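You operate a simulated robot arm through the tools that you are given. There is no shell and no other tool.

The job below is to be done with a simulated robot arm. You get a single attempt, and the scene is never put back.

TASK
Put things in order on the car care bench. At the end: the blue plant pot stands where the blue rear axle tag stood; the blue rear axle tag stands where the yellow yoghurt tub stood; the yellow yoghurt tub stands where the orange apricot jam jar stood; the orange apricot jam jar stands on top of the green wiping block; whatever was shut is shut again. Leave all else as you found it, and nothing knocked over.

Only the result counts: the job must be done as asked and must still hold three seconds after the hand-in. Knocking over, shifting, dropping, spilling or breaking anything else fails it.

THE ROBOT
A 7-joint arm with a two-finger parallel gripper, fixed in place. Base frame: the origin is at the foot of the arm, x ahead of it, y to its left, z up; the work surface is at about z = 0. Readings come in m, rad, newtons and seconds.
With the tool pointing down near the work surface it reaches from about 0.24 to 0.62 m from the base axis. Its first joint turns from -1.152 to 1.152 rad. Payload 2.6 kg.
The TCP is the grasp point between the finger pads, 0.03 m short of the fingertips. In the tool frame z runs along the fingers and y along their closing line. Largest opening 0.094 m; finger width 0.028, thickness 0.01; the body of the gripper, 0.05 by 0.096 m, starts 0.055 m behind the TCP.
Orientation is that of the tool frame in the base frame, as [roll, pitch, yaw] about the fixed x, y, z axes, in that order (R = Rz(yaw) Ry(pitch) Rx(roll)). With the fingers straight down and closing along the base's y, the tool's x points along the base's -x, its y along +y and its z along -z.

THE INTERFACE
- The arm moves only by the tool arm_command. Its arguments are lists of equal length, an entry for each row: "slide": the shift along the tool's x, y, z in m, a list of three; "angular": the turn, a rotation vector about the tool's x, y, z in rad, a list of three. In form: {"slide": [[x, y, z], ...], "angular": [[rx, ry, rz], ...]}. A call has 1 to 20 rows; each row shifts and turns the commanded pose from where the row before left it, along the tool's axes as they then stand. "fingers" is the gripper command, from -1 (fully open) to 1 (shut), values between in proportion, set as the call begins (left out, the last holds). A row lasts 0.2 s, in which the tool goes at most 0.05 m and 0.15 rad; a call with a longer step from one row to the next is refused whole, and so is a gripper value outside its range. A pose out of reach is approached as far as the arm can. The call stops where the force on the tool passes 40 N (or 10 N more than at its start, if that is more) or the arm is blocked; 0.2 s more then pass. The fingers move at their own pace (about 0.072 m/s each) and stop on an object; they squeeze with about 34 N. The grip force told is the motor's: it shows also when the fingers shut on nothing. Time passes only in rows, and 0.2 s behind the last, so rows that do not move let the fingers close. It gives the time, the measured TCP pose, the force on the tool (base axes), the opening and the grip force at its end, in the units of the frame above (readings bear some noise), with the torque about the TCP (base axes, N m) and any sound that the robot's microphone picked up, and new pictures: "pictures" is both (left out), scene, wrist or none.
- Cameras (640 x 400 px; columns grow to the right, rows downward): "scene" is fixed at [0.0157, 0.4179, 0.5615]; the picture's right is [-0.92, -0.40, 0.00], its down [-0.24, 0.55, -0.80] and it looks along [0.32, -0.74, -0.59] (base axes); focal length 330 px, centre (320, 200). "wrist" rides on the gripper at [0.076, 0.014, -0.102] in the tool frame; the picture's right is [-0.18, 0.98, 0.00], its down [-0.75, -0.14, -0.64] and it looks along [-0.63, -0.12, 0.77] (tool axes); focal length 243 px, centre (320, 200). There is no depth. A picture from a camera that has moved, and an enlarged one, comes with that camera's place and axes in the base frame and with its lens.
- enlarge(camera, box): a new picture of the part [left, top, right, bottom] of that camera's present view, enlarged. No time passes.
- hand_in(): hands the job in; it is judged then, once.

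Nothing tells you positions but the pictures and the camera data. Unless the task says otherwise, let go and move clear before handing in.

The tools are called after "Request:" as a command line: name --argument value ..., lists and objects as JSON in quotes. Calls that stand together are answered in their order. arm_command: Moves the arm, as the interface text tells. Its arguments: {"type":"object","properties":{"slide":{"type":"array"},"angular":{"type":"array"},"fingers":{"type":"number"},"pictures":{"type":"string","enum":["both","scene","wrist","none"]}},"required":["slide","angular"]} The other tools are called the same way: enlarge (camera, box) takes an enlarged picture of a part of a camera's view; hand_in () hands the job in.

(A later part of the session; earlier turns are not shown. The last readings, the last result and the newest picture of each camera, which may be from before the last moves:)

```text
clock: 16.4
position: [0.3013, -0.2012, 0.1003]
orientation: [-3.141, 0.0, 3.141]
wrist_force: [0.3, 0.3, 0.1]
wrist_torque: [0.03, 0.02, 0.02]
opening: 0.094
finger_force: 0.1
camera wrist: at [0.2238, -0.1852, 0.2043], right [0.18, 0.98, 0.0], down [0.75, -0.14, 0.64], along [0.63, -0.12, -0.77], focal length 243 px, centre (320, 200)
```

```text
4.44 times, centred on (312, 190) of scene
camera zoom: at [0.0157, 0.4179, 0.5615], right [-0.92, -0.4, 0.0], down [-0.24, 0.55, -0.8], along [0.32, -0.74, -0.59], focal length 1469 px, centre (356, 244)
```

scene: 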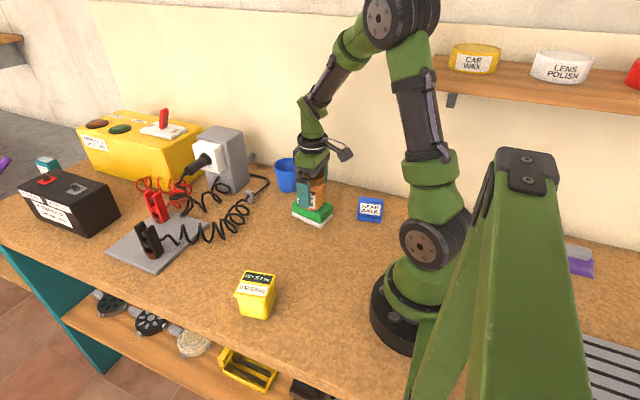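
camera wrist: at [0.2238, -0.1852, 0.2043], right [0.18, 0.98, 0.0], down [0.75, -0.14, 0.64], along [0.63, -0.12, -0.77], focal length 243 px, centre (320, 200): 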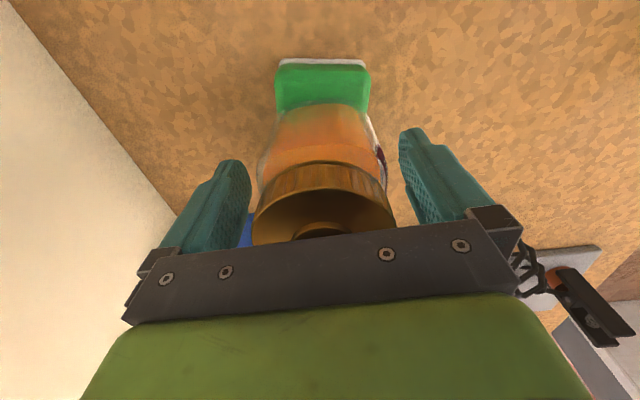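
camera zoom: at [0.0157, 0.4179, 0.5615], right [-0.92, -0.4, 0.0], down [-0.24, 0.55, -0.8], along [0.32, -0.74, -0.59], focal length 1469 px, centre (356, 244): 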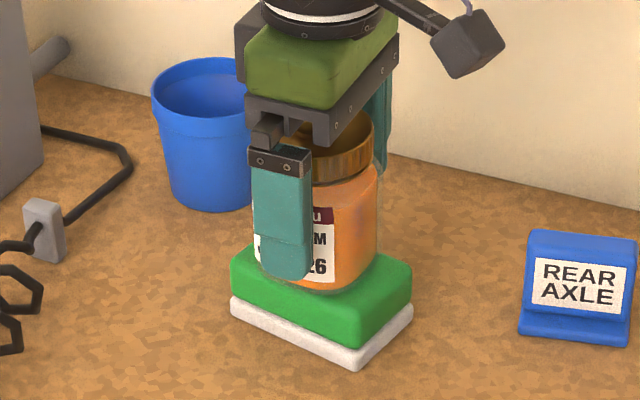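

The jar stands unsupported. I'll raise straight up and check it.

Request:
arm_command --slide '[[0, 0, -0.01], [0, 0, -0.03], [0, 0, -0.045], [0, 0, -0.045]]' --angular '[[0, 0, 0], [0, 0, 0], [0, 0, 0], [0, 0, 0]]'

Request:
enlarge --camera "scene" --box '[262, 145, 362, 235]'

Request:
enlarge --camera "wrist" --box '[200, 0, 440, 240]'

Request:
enlarge --camera "scene" --box '[200, 210, 300, 325]'

```text
clock: 17.4
position: [0.2997, -0.1985, 0.2326]
orientation: [3.141, -0.001, -3.141]
wrist_force: [-0.3, 0.2, 0.3]
wrist_torque: [0.02, 0.0, 0.01]
opening: 0.094
finger_force: 0.0
camera wrist: at [0.2225, -0.1825, 0.3368], right [0.18, 0.98, 0.0], down [0.75, -0.14, 0.64], along [0.63, -0.12, -0.77], focal length 243 px, centre (320, 200)
```

scene: 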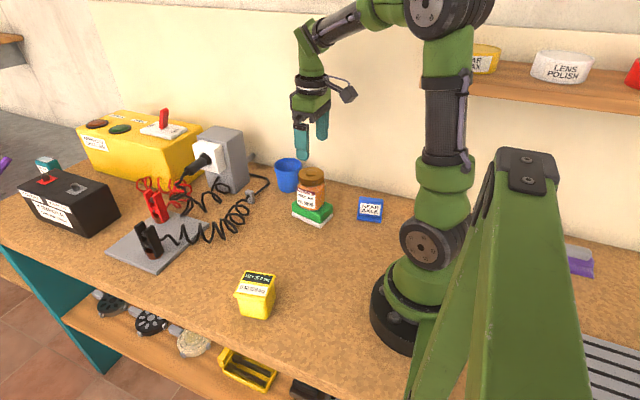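
wrist: 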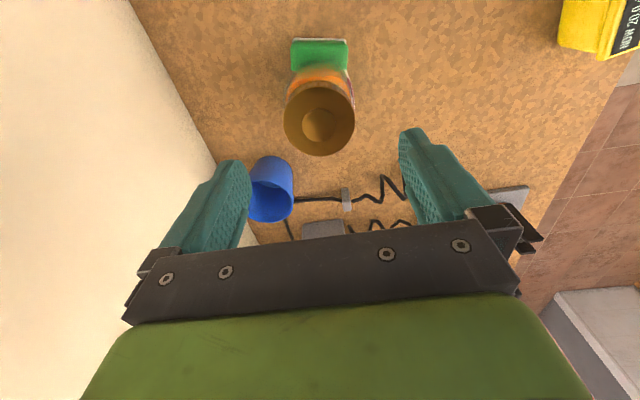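

```text
4.44 times, centred on (312, 190) of scene
camera zoom: at [0.0157, 0.4179, 0.5615], right [-0.92, -0.4, 0.0], down [-0.24, 0.55, -0.8], along [0.32, -0.74, -0.59], focal length 1469 px, centre (356, 244)
```

zoom: 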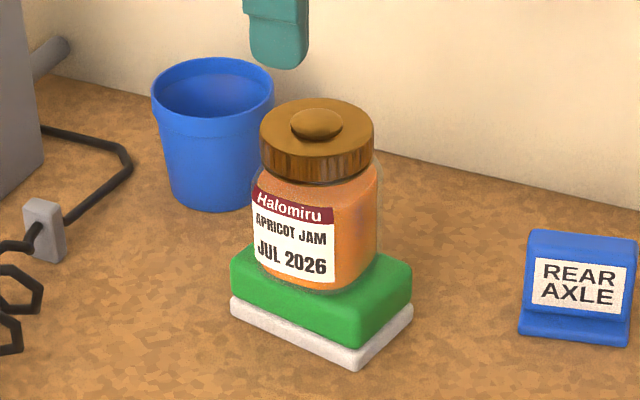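

```text
1.67 times, centred on (320, 120) of wrist
camera zoom: at [0.2225, -0.1825, 0.3368], right [0.18, 0.98, 0.0], down [0.75, -0.14, 0.64], along [0.63, -0.12, -0.77], focal length 404 px, centre (320, 333)
```

zoom: 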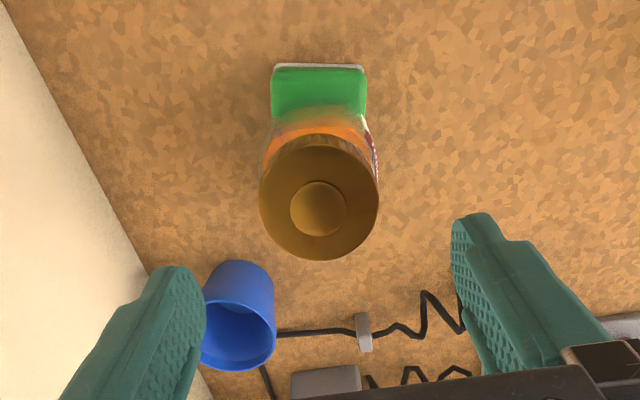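

```text
3.48 times, centred on (250, 268) of scene
camera zoom: at [0.0157, 0.4179, 0.5615], right [-0.92, -0.4, 0.0], down [-0.24, 0.55, -0.8], along [0.32, -0.74, -0.59], focal length 1150 px, centre (564, -35)
```

zoom: 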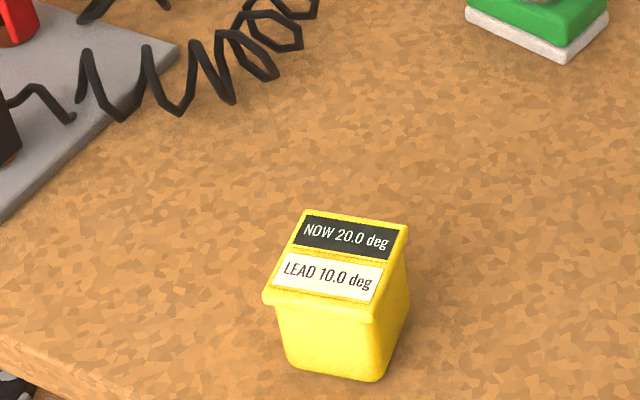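

The jar is centred and upright on the block. Next is the tub, which I place at about (0.289, 0.094), yawed about 10°, with a rim around 0.0625 m wide; I'll hover over it and turn the gripper to match.

Request:
arm_command --slide '[[0.002, 0.042, 0], [0.002, 0.043, 0], [0.002, 0.042, 0], [0.002, 0.042, 0], [0.002, 0.042, 0], [0.002, 0.042, 0.01], [0, 0.042, 0.01], [0, 0, 0.01], [0, 0, 0]]' --angular '[[0, 0, 0], [0, 0, 0], [0, 0, 0], [0, 0, 0], [0, 0, 0], [0, 0, 0], [0, 0, 0], [0, 0, -0.09], [0, 0, -0.09]]'

Request:
enlarge --camera "wrist" --box '[220, 0, 420, 200]'

Request:
enlarge --camera "scene" --box '[215, 245, 305, 325]'

```text
clock: 19.4
position: [0.2876, 0.094, 0.2015]
orientation: [-3.141, 0.0, -2.96]
wrist_force: [0.3, -0.2, 0.4]
wrist_torque: [-0.04, -0.04, 0.02]
opening: 0.0942
finger_force: 0.0
camera wrist: at [0.2109, 0.0947, 0.3044], right [0.0, 1.0, 0.0], down [0.77, 0.0, 0.64], along [0.64, 0.0, -0.77], focal length 243 px, centre (320, 200)
```

scene: 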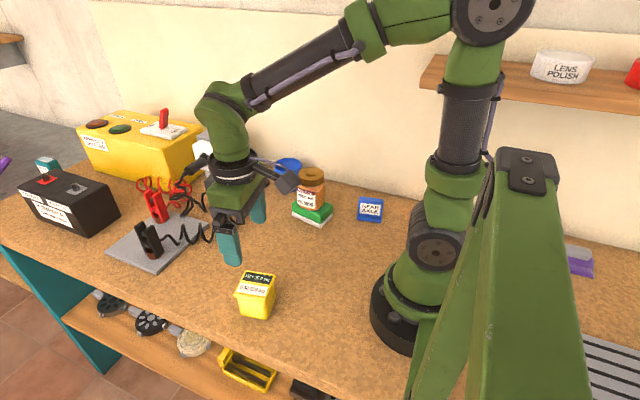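
wrist: 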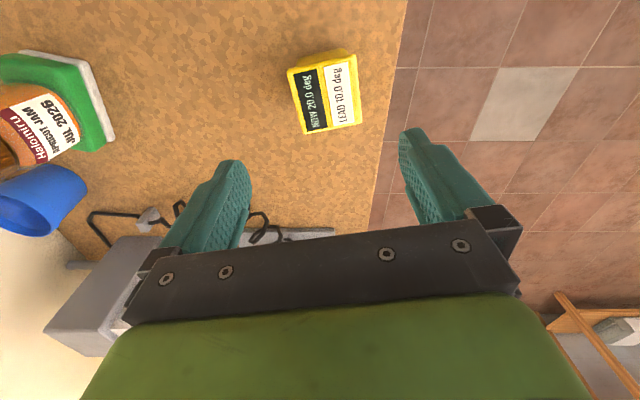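

```text
2.00 times, centred on (320, 100) of wrist
camera zoom: at [0.2109, 0.0947, 0.3044], right [0.0, 1.0, 0.0], down [0.77, 0.0, 0.64], along [0.64, 0.0, -0.77], focal length 485 px, centre (320, 400)
```

zoom: 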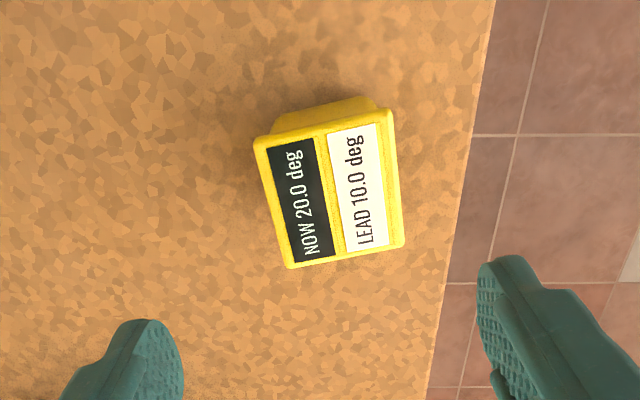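

```text
5.00 times, centred on (260, 285) of scene
camera zoom: at [0.0157, 0.4179, 0.5615], right [-0.92, -0.4, 0.0], down [-0.24, 0.55, -0.8], along [0.32, -0.74, -0.59], focal length 1653 px, centre (620, -225)
```

zoom: 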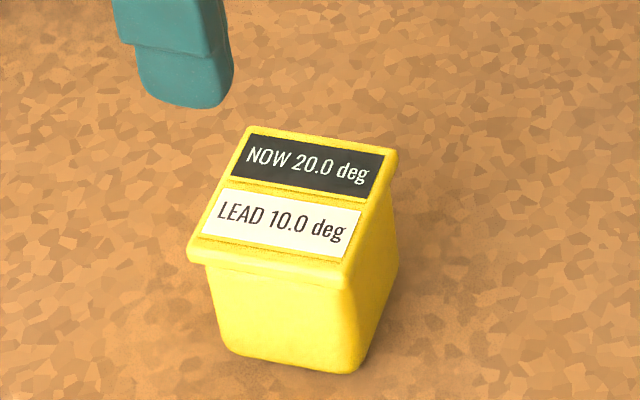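

Cross-checking the two cameras puts the tub at about (0.285, 0.101), yawed about 11.5°, with its top near z = 0.07. I'll shift about 7 mm and descend to just above it to confirm.

Request:
arm_command --slide '[[0.0033, 0.0072, 0.02], [0, 0, 0.03], [0, 0, 0.03], [0, 0, 0]]' --angular '[[0, 0, -0.02], [0, 0, 0], [0, 0, 0], [0, 0, 0]]' --fingers -1

Request:
enlarge --camera "wrist" --box '[220, 40, 420, 240]'

```text
clock: 20.4
position: [0.2839, 0.1021, 0.1215]
orientation: [3.141, -0.001, -2.943]
wrist_force: [1.0, 0.4, -0.4]
wrist_torque: [-0.03, 0.0, 0.0]
opening: 0.0942
finger_force: 0.0
camera wrist: at [0.2061, 0.1013, 0.2236], right [-0.01, 1.0, 0.0], down [0.77, 0.01, 0.64], along [0.64, 0.01, -0.77], focal length 243 px, centre (320, 200)
```

scene: 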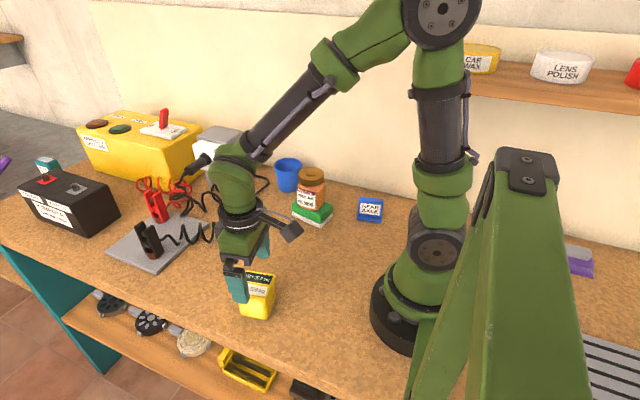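
wrist: 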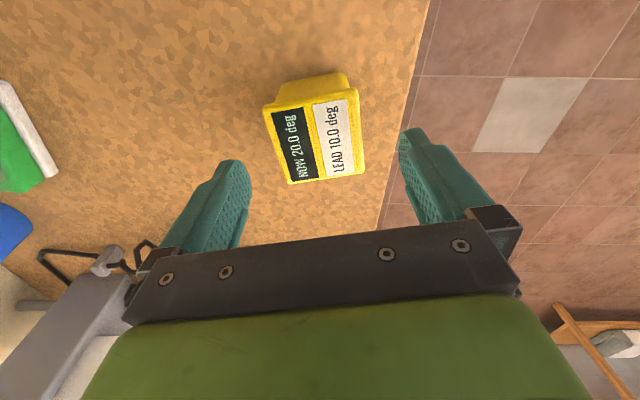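

```text
2.00 times, centred on (320, 140) of wrist
camera zoom: at [0.2061, 0.1013, 0.2236], right [-0.01, 1.0, 0.0], down [0.77, 0.01, 0.64], along [0.64, 0.01, -0.77], focal length 485 px, centre (320, 320)
```

zoom: 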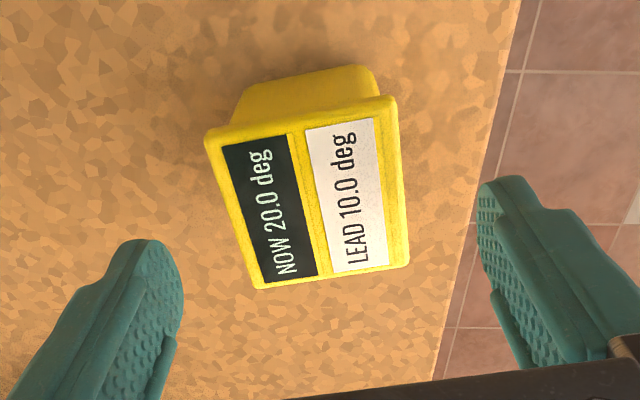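

The tub is square to the gripper and centred within about 1 mm. I'll descend around the rim and close.

Request:
arm_command --slide '[[0.0005, -0.001, 0.0165], [0, 0, 0.025], [0, 0, 0.025], [0, 0, 0]]' --angular '[[0, 0, 0], [0, 0, 0], [0, 0, 0], [0, 0, 0]]' --fingers -1

Request:
arm_command --slide '[[0, 0, 0], [0, 0, 0], [0, 0, 0], [0, 0, 0]]' --angular '[[0, 0, 0], [0, 0, 0], [0, 0, 0], [0, 0, 0]]' --fingers 1

Request:
enlarge --camera "scene" --box '[205, 230, 305, 325]'

```text
clock: 21.4
position: [0.2826, 0.0996, 0.0532]
orientation: [3.141, -0.001, -2.944]
wrist_force: [-0.3, 0.3, 0.5]
wrist_torque: [-0.02, 0.0, -0.02]
opening: 0.094
finger_force: 0.1
camera wrist: at [0.205, 0.1002, 0.1563], right [-0.01, 1.0, 0.0], down [0.77, 0.01, 0.64], along [0.64, 0.01, -0.77], focal length 243 px, centre (320, 200)
```

scene: 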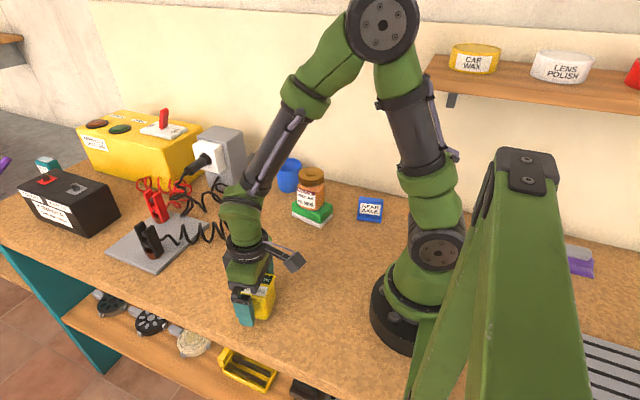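
wrist: 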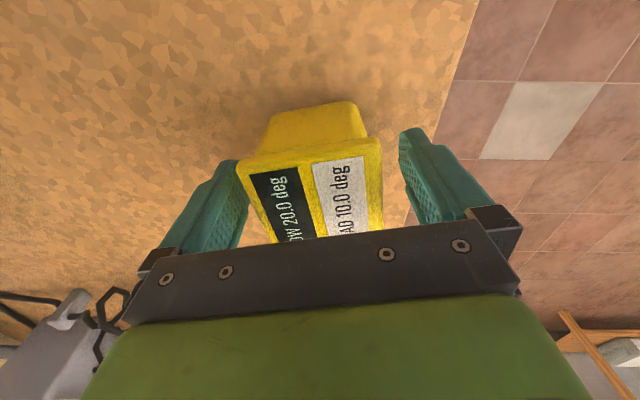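

```text
clock: 22.4
position: [0.2826, 0.0998, 0.0535]
orientation: [3.14, 0.001, -2.943]
wrist_force: [-0.3, -0.8, 0.7]
wrist_torque: [-0.01, 0.04, 0.03]
opening: 0.0642
finger_force: 34.1
camera wrist: at [0.2049, 0.1002, 0.1566], right [-0.01, 1.0, 0.0], down [0.77, 0.01, 0.64], along [0.64, 0.01, -0.77], focal length 243 px, centre (320, 200)
```

scene: 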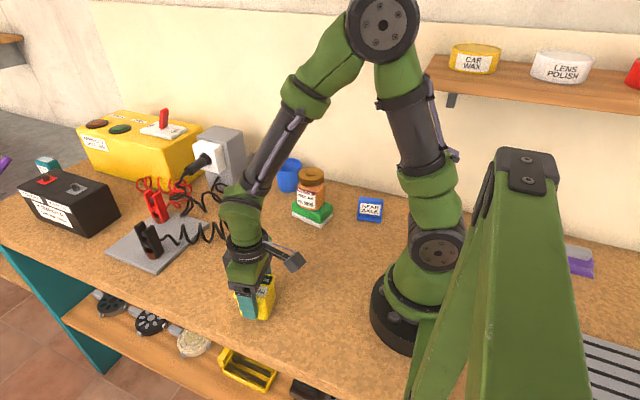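
wrist: 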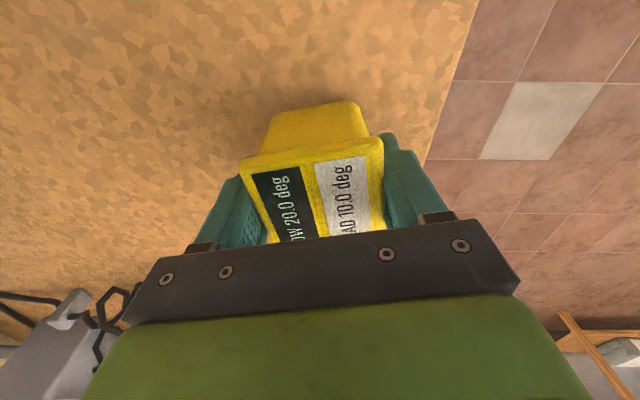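

```text
4.21 times, centred on (255, 278) of scene
camera zoom: at [0.0157, 0.4179, 0.5615], right [-0.92, -0.4, 0.0], down [-0.24, 0.55, -0.8], along [0.32, -0.74, -0.59], focal length 1392 px, centre (594, -126)
```

zoom: 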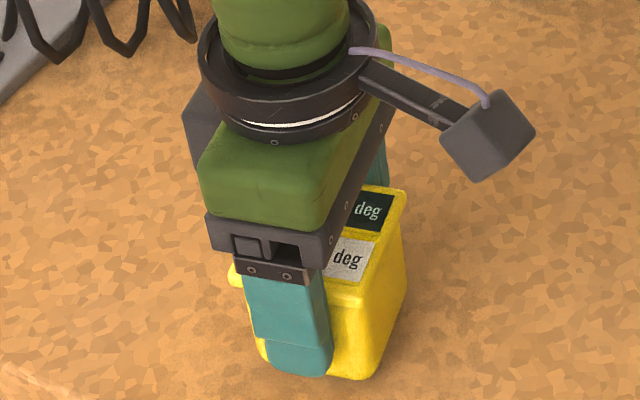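

The tub's rim is gripped at 0.064 m. I'll lift it and check that it hangs level.

Request:
arm_command --slide '[[0, 0, -0.005], [0, 0, -0.02], [0, 0, -0.03], [0, 0, -0.03], [0, 0, 0]]' --angular '[[0, 0, 0], [0, 0, 0], [0, 0, 0], [0, 0, 0], [0, 0, 0]]'

Request:
enlarge --camera "scene" --box '[195, 210, 305, 315]'

```text
clock: 23.6
position: [0.2841, 0.0992, 0.139]
orientation: [-3.141, 0.0, -2.939]
wrist_force: [0.5, 0.8, -2.0]
wrist_torque: [-0.02, -0.02, -0.01]
opening: 0.0641
finger_force: 34.1
camera wrist: at [0.2056, 0.0997, 0.2418], right [-0.01, 1.0, 0.0], down [0.77, 0.01, 0.64], along [0.64, 0.01, -0.77], focal length 243 px, centre (320, 200)
```

scene: 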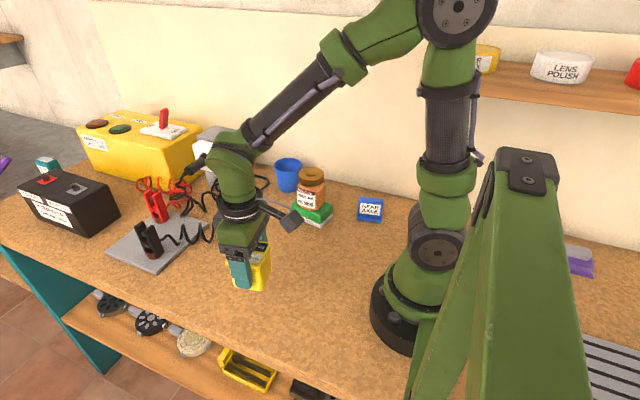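
wrist: 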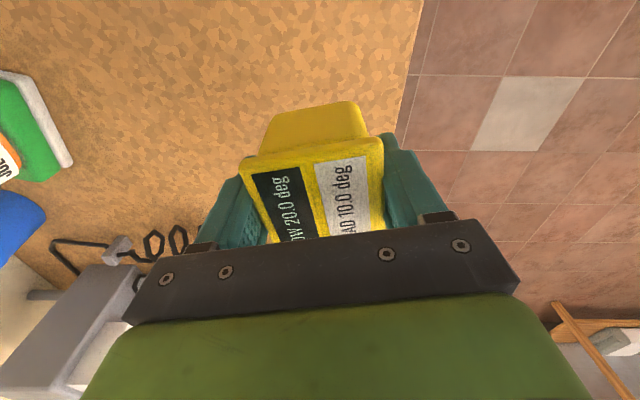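

```text
3.81 times, centred on (250, 262) of scene
camera zoom: at [0.0157, 0.4179, 0.5615], right [-0.92, -0.4, 0.0], down [-0.24, 0.55, -0.8], along [0.32, -0.74, -0.59], focal length 1259 px, centre (587, -38)
```

zoom: 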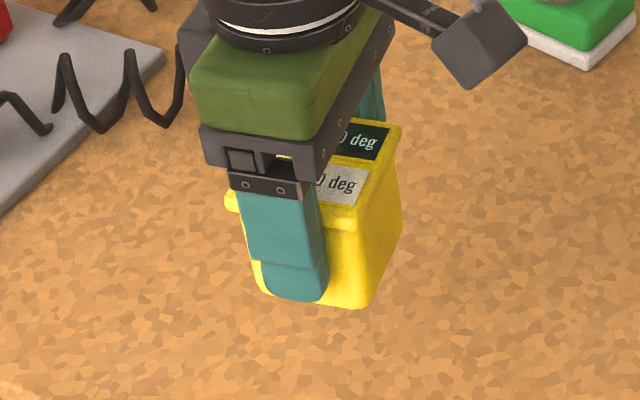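

The tub hangs level at about 0.2 kg. I'll carry it over the jar's old spot, around (0.401, 0.000), and lower to about 2 cm above the bench.

Request:
arm_command --slide '[[-0.0231, -0.0301, 0], [-0.0231, -0.0301, 0], [-0.0231, -0.0301, 0], [-0.0231, -0.0297, 0], [0, 0, 0.03], [0, 0, 0.03], [0, 0, 0]]' --angular '[[0, 0, 0], [0, 0, 0], [0, 0, 0], [0, 0, 0], [0, 0, 0], [0, 0, 0], [0, 0, 0]]'

Request:
enlarge --camera "scene" --box '[185, 180, 285, 275]'

```text
clock: 25.2
position: [0.3986, 0.0011, 0.0787]
orientation: [3.14, 0.002, -2.942]
wrist_force: [-0.1, -0.3, -1.7]
wrist_torque: [0.0, -0.03, -0.01]
opening: 0.0641
finger_force: 33.4
camera wrist: at [0.32, 0.0015, 0.1823], right [-0.01, 1.0, 0.0], down [0.77, 0.01, 0.64], along [0.64, 0.01, -0.77], focal length 243 px, centre (320, 200)
```

scene: 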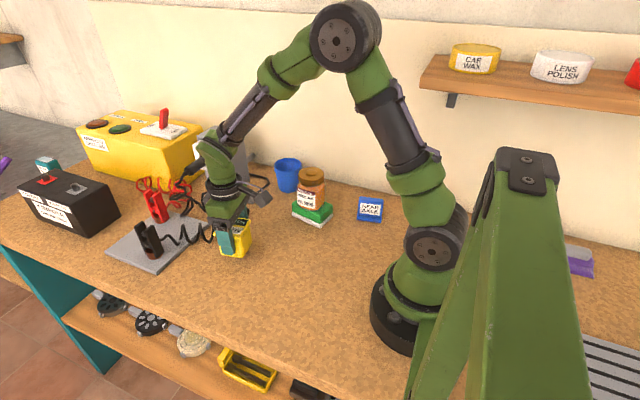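
wrist: 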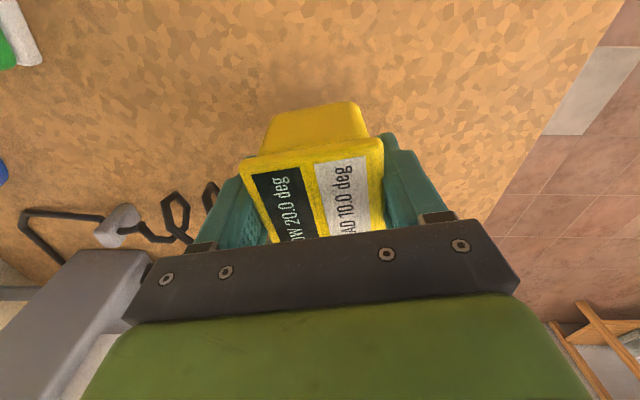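

```text
4.21 times, centred on (235, 228) of scene
camera zoom: at [0.0157, 0.4179, 0.5615], right [-0.92, -0.4, 0.0], down [-0.24, 0.55, -0.8], along [0.32, -0.74, -0.59], focal length 1392 px, centre (678, 84)
```

zoom: 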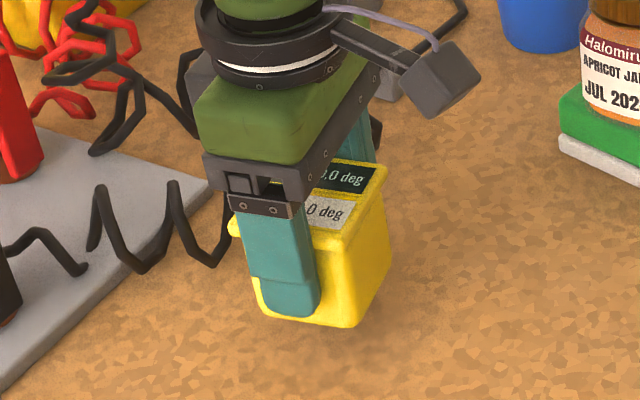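

The tub is over its target with about 2.5 cm to go and the cable is clear. I'll lower it gently until contact.

Request:
arm_command --slide '[[0, 0, 0.01], [0, 0, 0.01], [0, 0, 0.002], [0, 0, 0]]' --angular '[[0, 0, 0], [0, 0, 0], [0, 0, 0], [0, 0, 0]]' --pictures "none"

Request:
arm_command --slide '[[0, 0, 0.0015], [0, 0, 0]]' --angular '[[0, 0, 0], [0, 0, 0]]' --pictures "none"

Request:
arm_command --slide '[[0, 0, 0.0015], [0, 0, 0]]' --angular '[[0, 0, 0], [0, 0, 0]]' --pictures "scene"

```text
clock: 26.2
position: [0.3976, 0.0011, 0.0577]
orientation: [-3.141, 0.001, -2.942]
wrist_force: [0.2, 0.4, -2.2]
wrist_torque: [0.02, 0.02, 0.0]
opening: 0.0641
finger_force: 33.8
```

```text
clock: 26.8
position: [0.3991, 0.0005, 0.0557]
orientation: [-3.141, 0.0, -2.944]
wrist_force: [-0.7, 0.5, -1.9]
wrist_torque: [0.0, -0.04, -0.02]
opening: 0.0639
finger_force: 33.9
```

```text
clock: 27.4
position: [0.3978, 0.0016, 0.054]
orientation: [-3.142, 0.002, -2.942]
wrist_force: [0.3, 0.4, -1.5]
wrist_torque: [0.01, -0.02, -0.02]
opening: 0.0643
finger_force: 34.3
```

scene: 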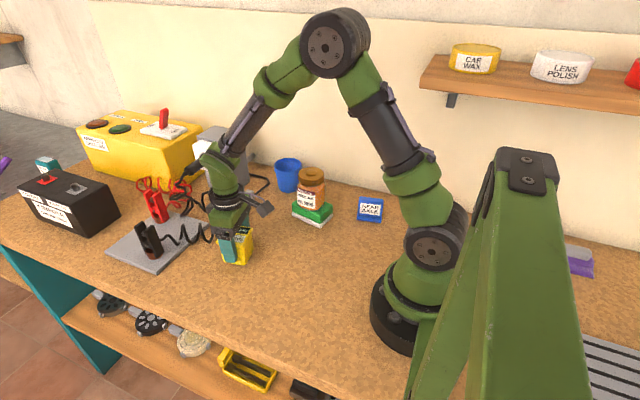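

Contact should be right about here, so one more millimetre at a time.

Request:
arm_command --slide '[[0, 0, 0.001], [0, 0, 0]]' --angular '[[0, 0, 0], [0, 0, 0]]' --pictures "none"

Request:
arm_command --slide '[[0, 0, 0.001], [0, 0, 0]]' --angular '[[0, 0, 0], [0, 0, 0]]' --pictures "none"

```text
clock: 28.0
position: [0.3972, 0.0003, 0.0537]
orientation: [-3.142, 0.002, -2.94]
wrist_force: [-0.5, -1.0, -2.3]
wrist_torque: [0.01, -0.02, 0.01]
opening: 0.0639
finger_force: 34.5
```

```text
clock: 28.6
position: [0.3983, 0.0002, 0.0519]
orientation: [3.141, 0.002, -2.945]
wrist_force: [-5.5, -1.3, 15.9]
wrist_torque: [0.13, 0.6, 0.09]
opening: 0.0639
finger_force: 33.5
```

Contact made. I'll ease off by 1 mm, open, and rise clear.

Request:
arm_command --slide '[[0, 0, -0.001], [0, 0, 0]]' --angular '[[0, 0, 0], [0, 0, 0]]' --pictures "none"

Request:
arm_command --slide '[[0, 0, 0], [0, 0, 0], [0, 0, 0]]' --angular '[[0, 0, 0], [0, 0, 0], [0, 0, 0]]' --fingers -1 --pictures "wrist"

Request:
arm_command --slide '[[0, 0, -0.01], [0, 0, -0.03], [0, 0, -0.045], [0, 0, -0.045], [0, 0, -0.03], [0, 0, 0]]' --angular '[[0, 0, 0], [0, 0, 0], [0, 0, 0], [0, 0, 0], [0, 0, 0], [0, 0, 0]]'

Request:
enlarge --camera "wrist" --box '[220, 0, 420, 200]'

Request:
enlarge --camera "scene" --box '[185, 180, 345, 290]'

```text
clock: 29.2
position: [0.3988, 0.0008, 0.0528]
orientation: [3.141, 0.001, -2.941]
wrist_force: [0.0, -0.8, 1.3]
wrist_torque: [-0.04, -0.15, -0.04]
opening: 0.064
finger_force: 34.2
```

```text
clock: 30.0
position: [0.3982, 0.0019, 0.054]
orientation: [3.14, 0.001, -2.943]
wrist_force: [-0.2, 0.6, -0.5]
wrist_torque: [0.06, -0.03, 0.01]
opening: 0.0942
finger_force: 0.0
camera wrist: at [0.3198, 0.0014, 0.1567], right [-0.01, 1.0, 0.0], down [0.77, 0.01, 0.64], along [0.64, 0.01, -0.77], focal length 243 px, centre (320, 200)
```

wrist: 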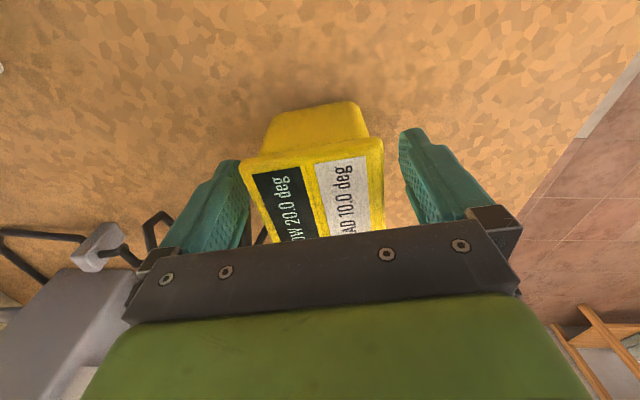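

```text
clock: 31.4
position: [0.3993, -0.0001, 0.2143]
orientation: [-3.141, 0.0, -2.942]
wrist_force: [0.6, -0.6, 0.1]
wrist_torque: [-0.03, 0.03, 0.0]
opening: 0.0941
finger_force: 0.1
camera wrist: at [0.3205, -0.0004, 0.3171], right [-0.01, 1.0, 0.0], down [0.77, 0.01, 0.64], along [0.64, 0.01, -0.77], focal length 243 px, centre (320, 200)
```

scene: 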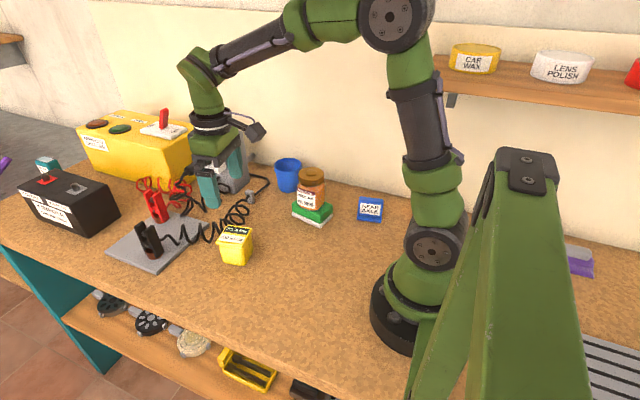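
wrist: 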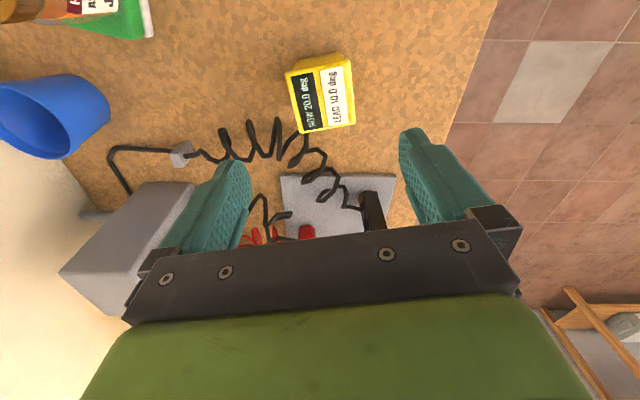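

```text
2.00 times, centred on (320, 100) of wrist
camera zoom: at [0.3205, -0.0004, 0.3171], right [-0.01, 1.0, 0.0], down [0.77, 0.01, 0.64], along [0.64, 0.01, -0.77], focal length 485 px, centre (320, 400)
```

zoom: 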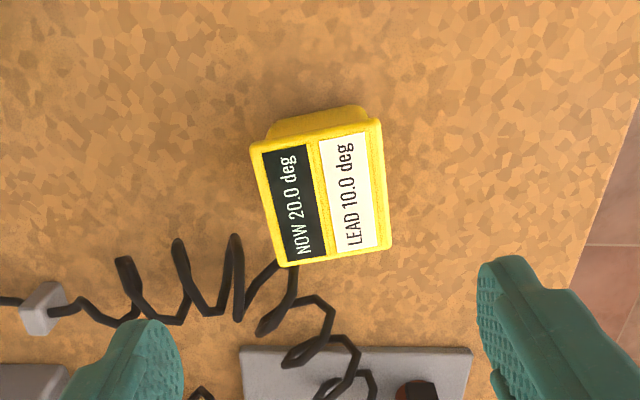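

```text
3.64 times, centred on (265, 235) of scene
camera zoom: at [0.0157, 0.4179, 0.5615], right [-0.92, -0.4, 0.0], down [-0.24, 0.55, -0.8], along [0.32, -0.74, -0.59], focal length 1202 px, centre (520, 73)
```

zoom: 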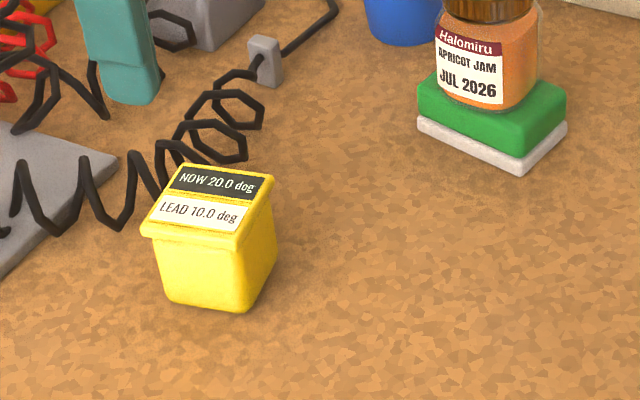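

The tub now stands on the jar's old spot, at about (0.403, 0.0). The tag is next; since the wall shelf is near it, I'll check the shelf's geometry and the tag's shape first.

Request:
enlarge --camera "scene" --box '[410, 25, 530, 125]'

Request:
enlarge --camera "scene" --box '[350, 190, 390, 225]'

Request:
enlarge --camera "scene" --box '[150, 0, 480, 300]'

```text
4.00 times, centred on (470, 75) of scene
camera zoom: at [0.0157, 0.4179, 0.5615], right [-0.92, -0.4, 0.0], down [-0.24, 0.55, -0.8], along [0.32, -0.74, -0.59], focal length 1322 px, centre (-280, 700)
```

zoom: 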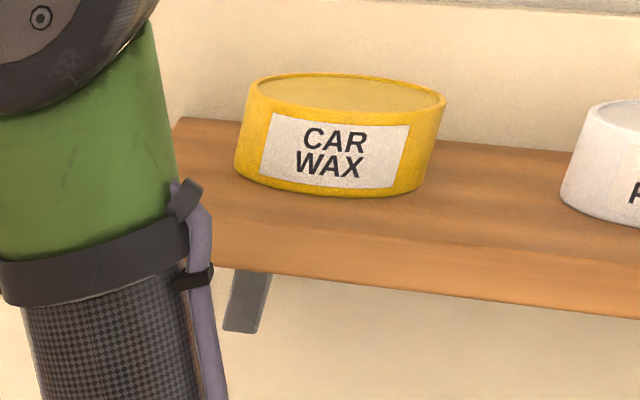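

```text
11.43 times, centred on (370, 208) of scene
camera zoom: at [0.0157, 0.4179, 0.5615], right [-0.92, -0.4, 0.0], down [-0.24, 0.55, -0.8], along [0.32, -0.74, -0.59], focal length 3777 px, centre (-251, 114)
```

zoom: 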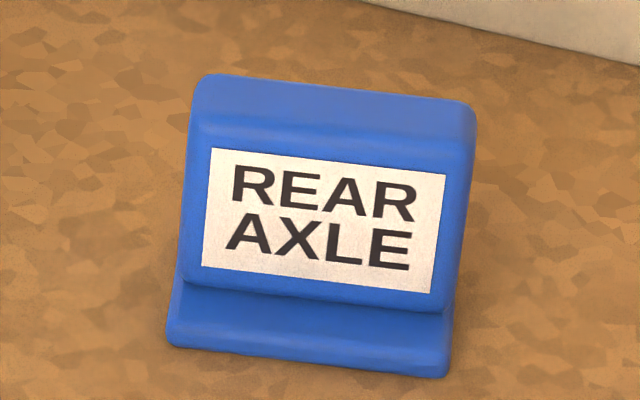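

```text
1.33 times, centred on (315, 150) of scene
camera zoom: at [0.0157, 0.4179, 0.5615], right [-0.92, -0.4, 0.0], down [-0.24, 0.55, -0.8], along [0.32, -0.74, -0.59], focal length 441 px, centre (327, 267)
```

zoom: 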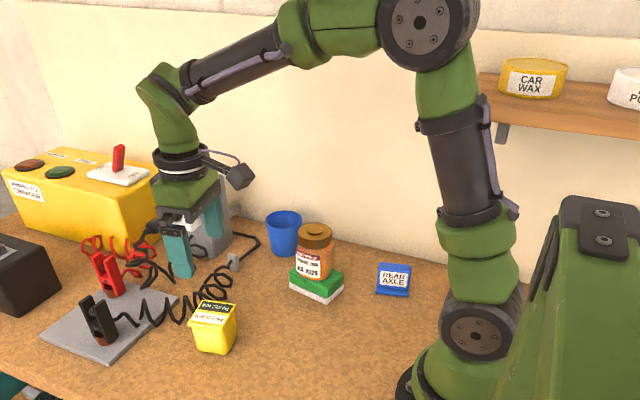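

The shelf's front-left corner sits at roughly (0.087, -0.17, 0.38), close to where the forearm would pass above the tag. So I'll approach the tag with the tool leaned about 20° around its closing axis, keeping the wrist out toward +x. I'll tilt here first, then travel over and look.

Request:
arm_command --slide '[[0, 0, 0], [0, 0, 0], [0, 0, 0]]' --angular '[[0, 0.117, 0], [0, 0.117, 0], [0, 0.116, 0]]' --pictures "none"

Request:
arm_command --slide '[[0.0334, -0.0273, 0.0092], [0.0334, -0.0273, 0.0092], [0.0334, -0.0273, 0.0092], [0.0334, -0.0273, 0.0092], [0.0334, -0.0273, 0.0092], [0.0334, -0.0273, 0.0092], [0.0334, -0.0273, 0.0092], [0, 0, 0]]' --angular '[[0, 0, 0], [0, 0, 0], [0, 0, 0], [0, 0, 0], [0, 0, 0], [0, 0, 0], [0, 0, 0], [0, 0, 0]]'

Request:
enlarge --camera "wrist" --box '[220, 20, 420, 220]'

```text
clock: 32.2
position: [0.399, -0.0, 0.213]
orientation: [-3.141, -0.349, -2.941]
wrist_force: [0.6, 0.0, 0.5]
wrist_torque: [0.0, -0.01, 0.03]
opening: 0.094
finger_force: 0.1
```

```text
clock: 34.0
position: [0.199, -0.236, 0.2297]
orientation: [-3.14, -0.349, -2.94]
wrist_force: [-1.0, 0.1, -0.6]
wrist_torque: [0.02, -0.02, 0.01]
opening: 0.0939
finger_force: 0.1
camera wrist: at [0.1595, -0.2279, 0.3538], right [-0.03, 1.0, -0.06], down [0.94, 0.05, 0.34], along [0.35, -0.05, -0.94], focal length 243 px, centre (320, 200)
```

scene: 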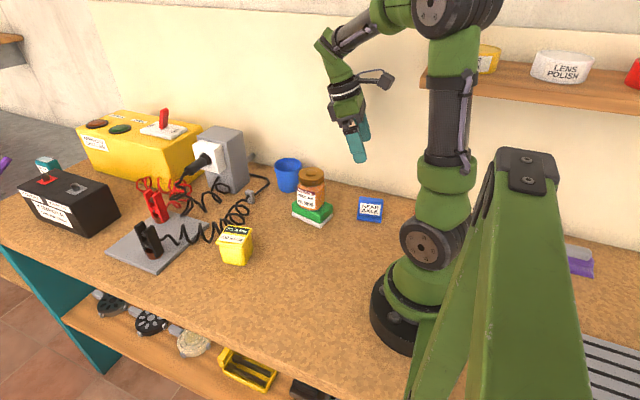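
wrist: 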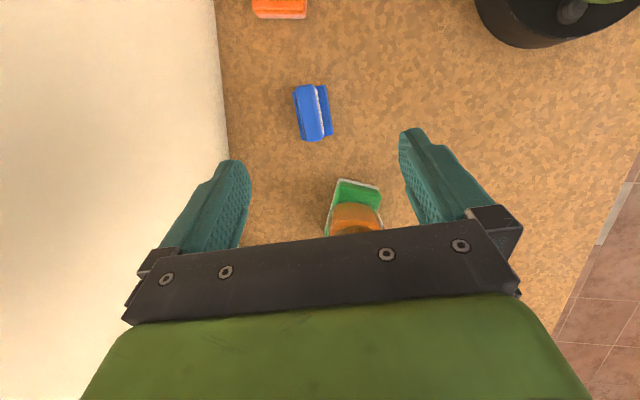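

```text
2.00 times, centred on (320, 120) of wrist
camera zoom: at [0.1595, -0.2279, 0.3538], right [-0.03, 1.0, -0.06], down [0.94, 0.05, 0.34], along [0.35, -0.05, -0.94], focal length 485 px, centre (320, 360)
```

zoom: 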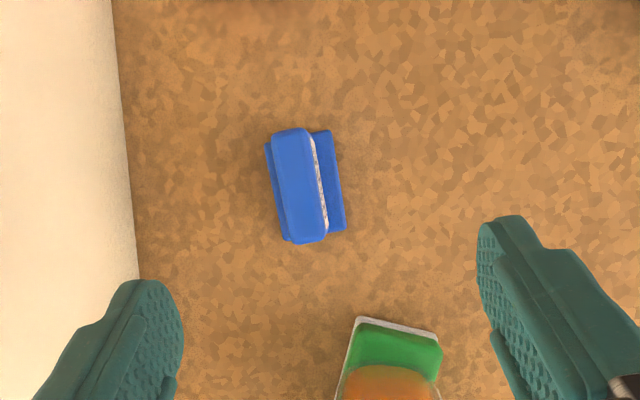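

From above, the tag is an upright plate about 0.02 thick on a slightly wider foot, centred near (0.166, -0.259) and yawed about 12°, which matches the gripper. I'll lower toward it and re-check.

Request:
arm_command --slide '[[-0.0021, -0.0057, 0.039], [-0.0021, -0.0057, 0.039], [-0.0022, -0.0056, 0.0389], [0, 0, 0]]' --angular '[[0, 0, 0], [0, 0, 0], [0, 0, 0], [0, 0, 0]]' --fingers -1

Request:
enlarge --camera "wrist" --box '[220, 20, 420, 220]'

Request:
enlarge --camera "scene" --box '[300, 100, 440, 240]'

```text
clock: 35.0
position: [0.1691, -0.2575, 0.1196]
orientation: [-3.141, -0.351, -2.945]
wrist_force: [1.0, -0.5, 0.2]
wrist_torque: [-0.01, 0.0, -0.01]
opening: 0.0939
finger_force: 0.0
camera wrist: at [0.129, -0.2492, 0.2428], right [-0.02, 1.0, -0.06], down [0.94, 0.05, 0.34], along [0.35, -0.05, -0.94], focal length 243 px, centre (320, 200)
```

scene: 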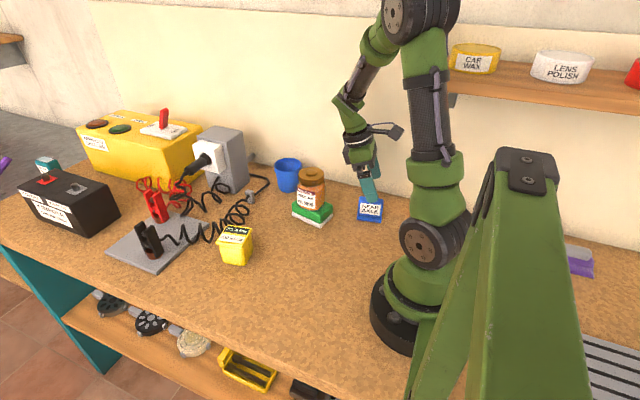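
wrist: 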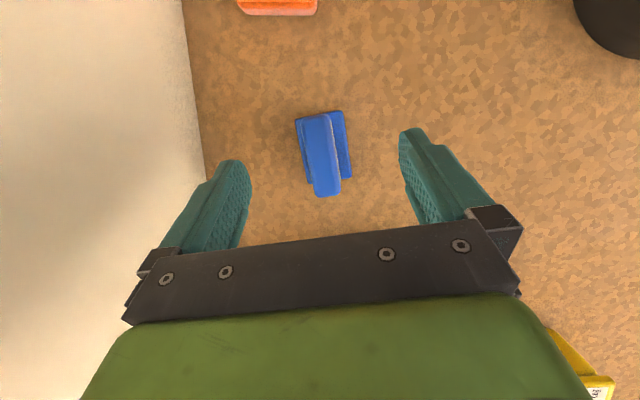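

```text
2.00 times, centred on (320, 120) of wrist
camera zoom: at [0.129, -0.2492, 0.2428], right [-0.02, 1.0, -0.06], down [0.94, 0.05, 0.34], along [0.35, -0.05, -0.94], focal length 485 px, centre (320, 360)
```

zoom: 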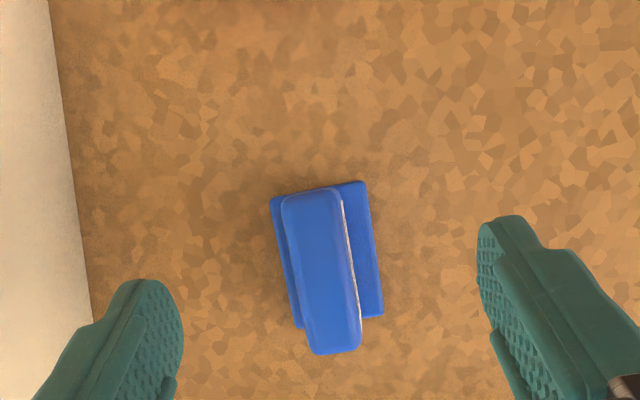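

```text
2.86 times, centred on (370, 170) of scene
camera zoom: at [0.0157, 0.4179, 0.5615], right [-0.92, -0.4, 0.0], down [-0.24, 0.55, -0.8], along [0.32, -0.74, -0.59], focal length 944 px, centre (177, 286)
```

zoom: 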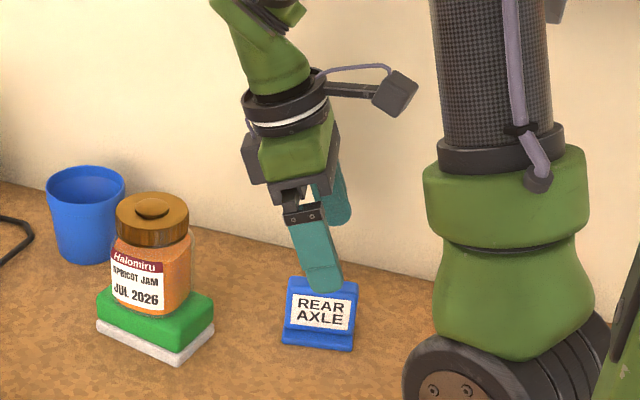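

The fingers straddle the tag, whose plate centre is about 2–3 mm toward -y of the TCP. I'll correct that and descend to grip the plate above its foot.

Request:
arm_command --slide '[[-0.008, -0.001, 0.0225], [-0.008, -0.001, 0.0225], [-0.008, -0.0009, 0.0226], [0, 0, 0]]' --angular '[[0, 0, 0], [0, 0, 0], [0, 0, 0], [0, 0, 0]]' --fingers -1

Request:
enlarge --camera "wrist" --box '[220, 60, 420, 260]'

Request:
enlarge --camera "scene" --box '[320, 140, 420, 230]'

```text
clock: 36.0
position: [0.168, -0.2617, 0.0482]
orientation: [3.141, -0.348, -2.943]
wrist_force: [-0.6, -0.8, -0.8]
wrist_torque: [0.0, 0.01, -0.02]
opening: 0.0941
finger_force: 0.1
camera wrist: at [0.1295, -0.2533, 0.1717], right [-0.03, 1.0, -0.06], down [0.94, 0.05, 0.35], along [0.35, -0.05, -0.94], focal length 243 px, centre (320, 200)
```

scene: 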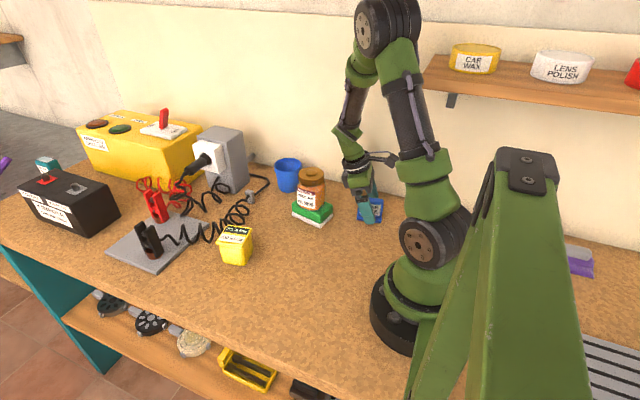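
wrist: 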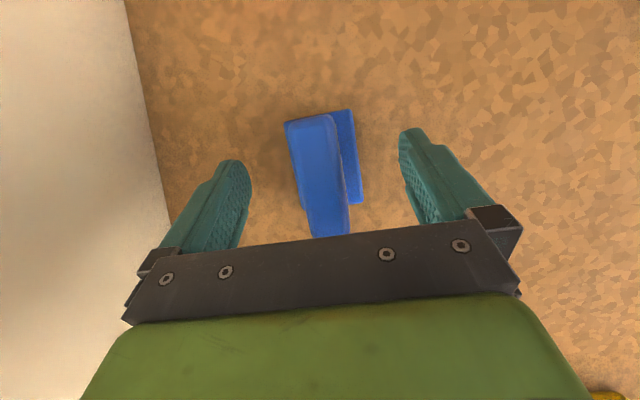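

```text
2.00 times, centred on (320, 160) of wrist
camera zoom: at [0.1295, -0.2533, 0.1717], right [-0.03, 1.0, -0.06], down [0.94, 0.05, 0.35], along [0.35, -0.05, -0.94], focal length 485 px, centre (320, 280)
```

zoom: 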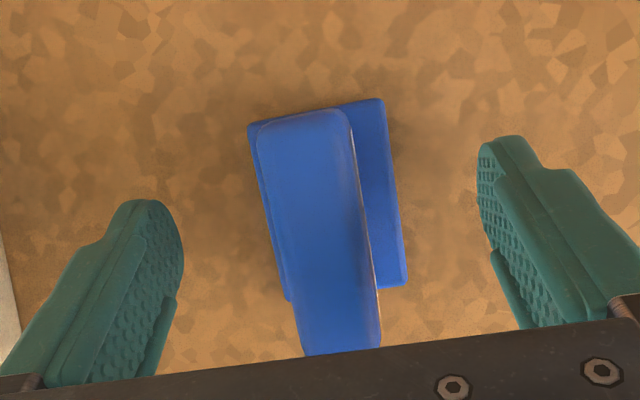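

```text
4.44 times, centred on (370, 185) of scene
camera zoom: at [0.0157, 0.4179, 0.5615], right [-0.92, -0.4, 0.0], down [-0.24, 0.55, -0.8], along [0.32, -0.74, -0.59], focal length 1469 px, centre (98, 267)
```

zoom: 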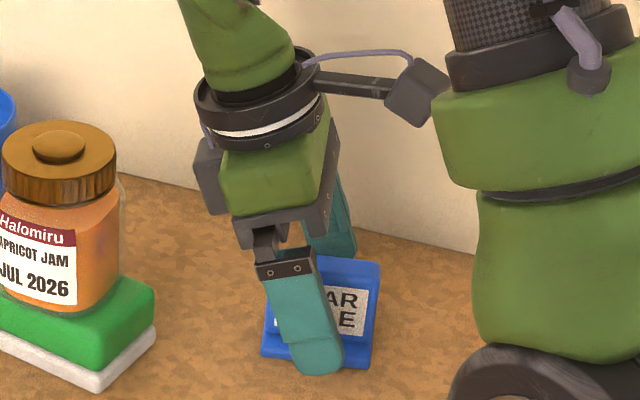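

Alignment is within 1.5 mm. I'll nudge and close on the plate.

Request:
arm_command --slide '[[0, 0.0013, 0], [0, 0, 0]]' --angular '[[0, 0, 0], [0, 0, 0]]' --pictures "none"

Request:
arm_command --slide '[[0, 0, 0], [0, 0, 0], [0, 0, 0], [0, 0, 0], [0, 0, 0]]' --angular '[[0, 0, 0], [0, 0, 0], [0, 0, 0], [0, 0, 0], [0, 0, 0]]' --fingers 1

Request:
enlarge --camera "scene" --box '[320, 140, 420, 230]'

Request:
enlarge --camera "wrist" --box '[220, 60, 420, 260]'

```text
clock: 36.6
position: [0.1689, -0.2598, 0.0489]
orientation: [-3.141, -0.351, -2.942]
wrist_force: [-0.4, -0.6, 0.1]
wrist_torque: [0.0, 0.0, 0.01]
opening: 0.0941
finger_force: 0.1
```

```text
clock: 37.8
position: [0.1668, -0.2599, 0.049]
orientation: [3.141, -0.35, -2.944]
wrist_force: [-0.9, -0.9, 0.0]
wrist_torque: [-0.04, 0.02, -0.02]
opening: 0.0254
finger_force: 33.9
camera wrist: at [0.1288, -0.2518, 0.1723], right [-0.03, 1.0, -0.06], down [0.94, 0.05, 0.34], along [0.35, -0.05, -0.94], focal length 243 px, centre (320, 200)
```

scene: 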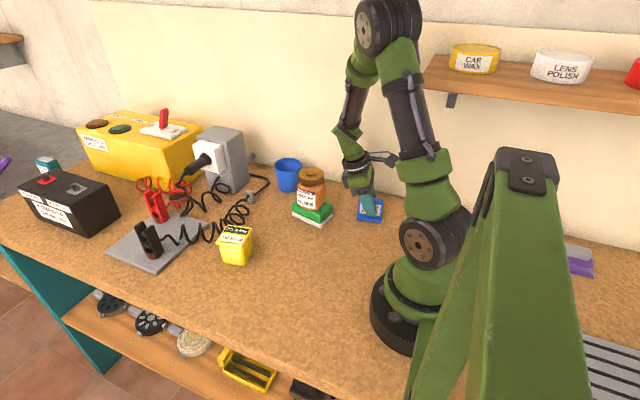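
wrist: 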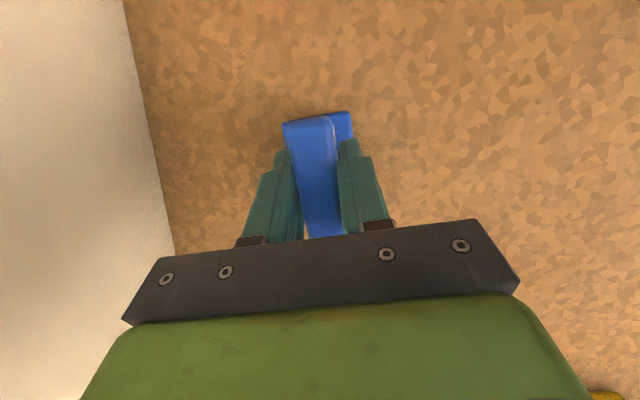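

```text
4.44 times, centred on (370, 185) of scene
camera zoom: at [0.0157, 0.4179, 0.5615], right [-0.92, -0.4, 0.0], down [-0.24, 0.55, -0.8], along [0.32, -0.74, -0.59], focal length 1469 px, centre (98, 267)
```

zoom: 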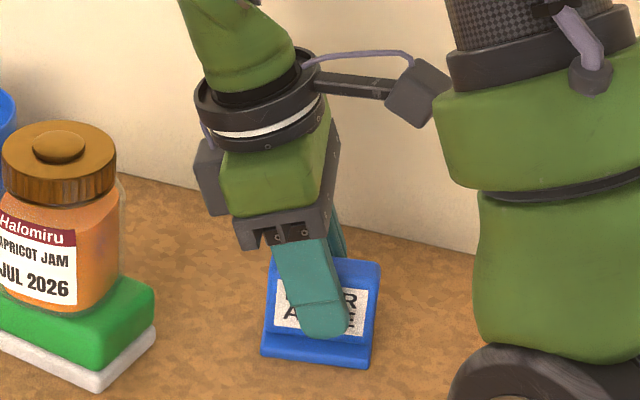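

```text
2.00 times, centred on (320, 160) of wrist
camera zoom: at [0.1288, -0.2518, 0.1723], right [-0.03, 1.0, -0.06], down [0.94, 0.05, 0.34], along [0.35, -0.05, -0.94], focal length 485 px, centre (320, 280)
```

zoom: 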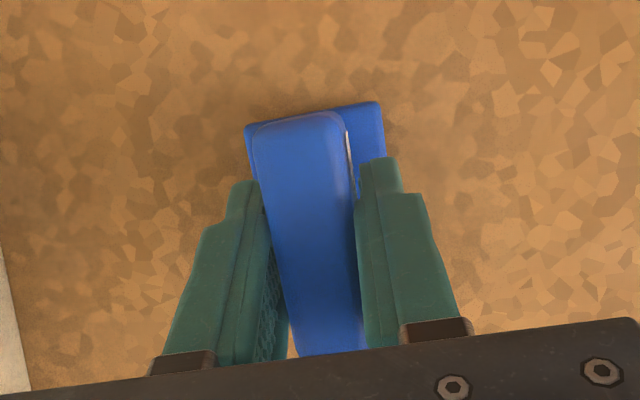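

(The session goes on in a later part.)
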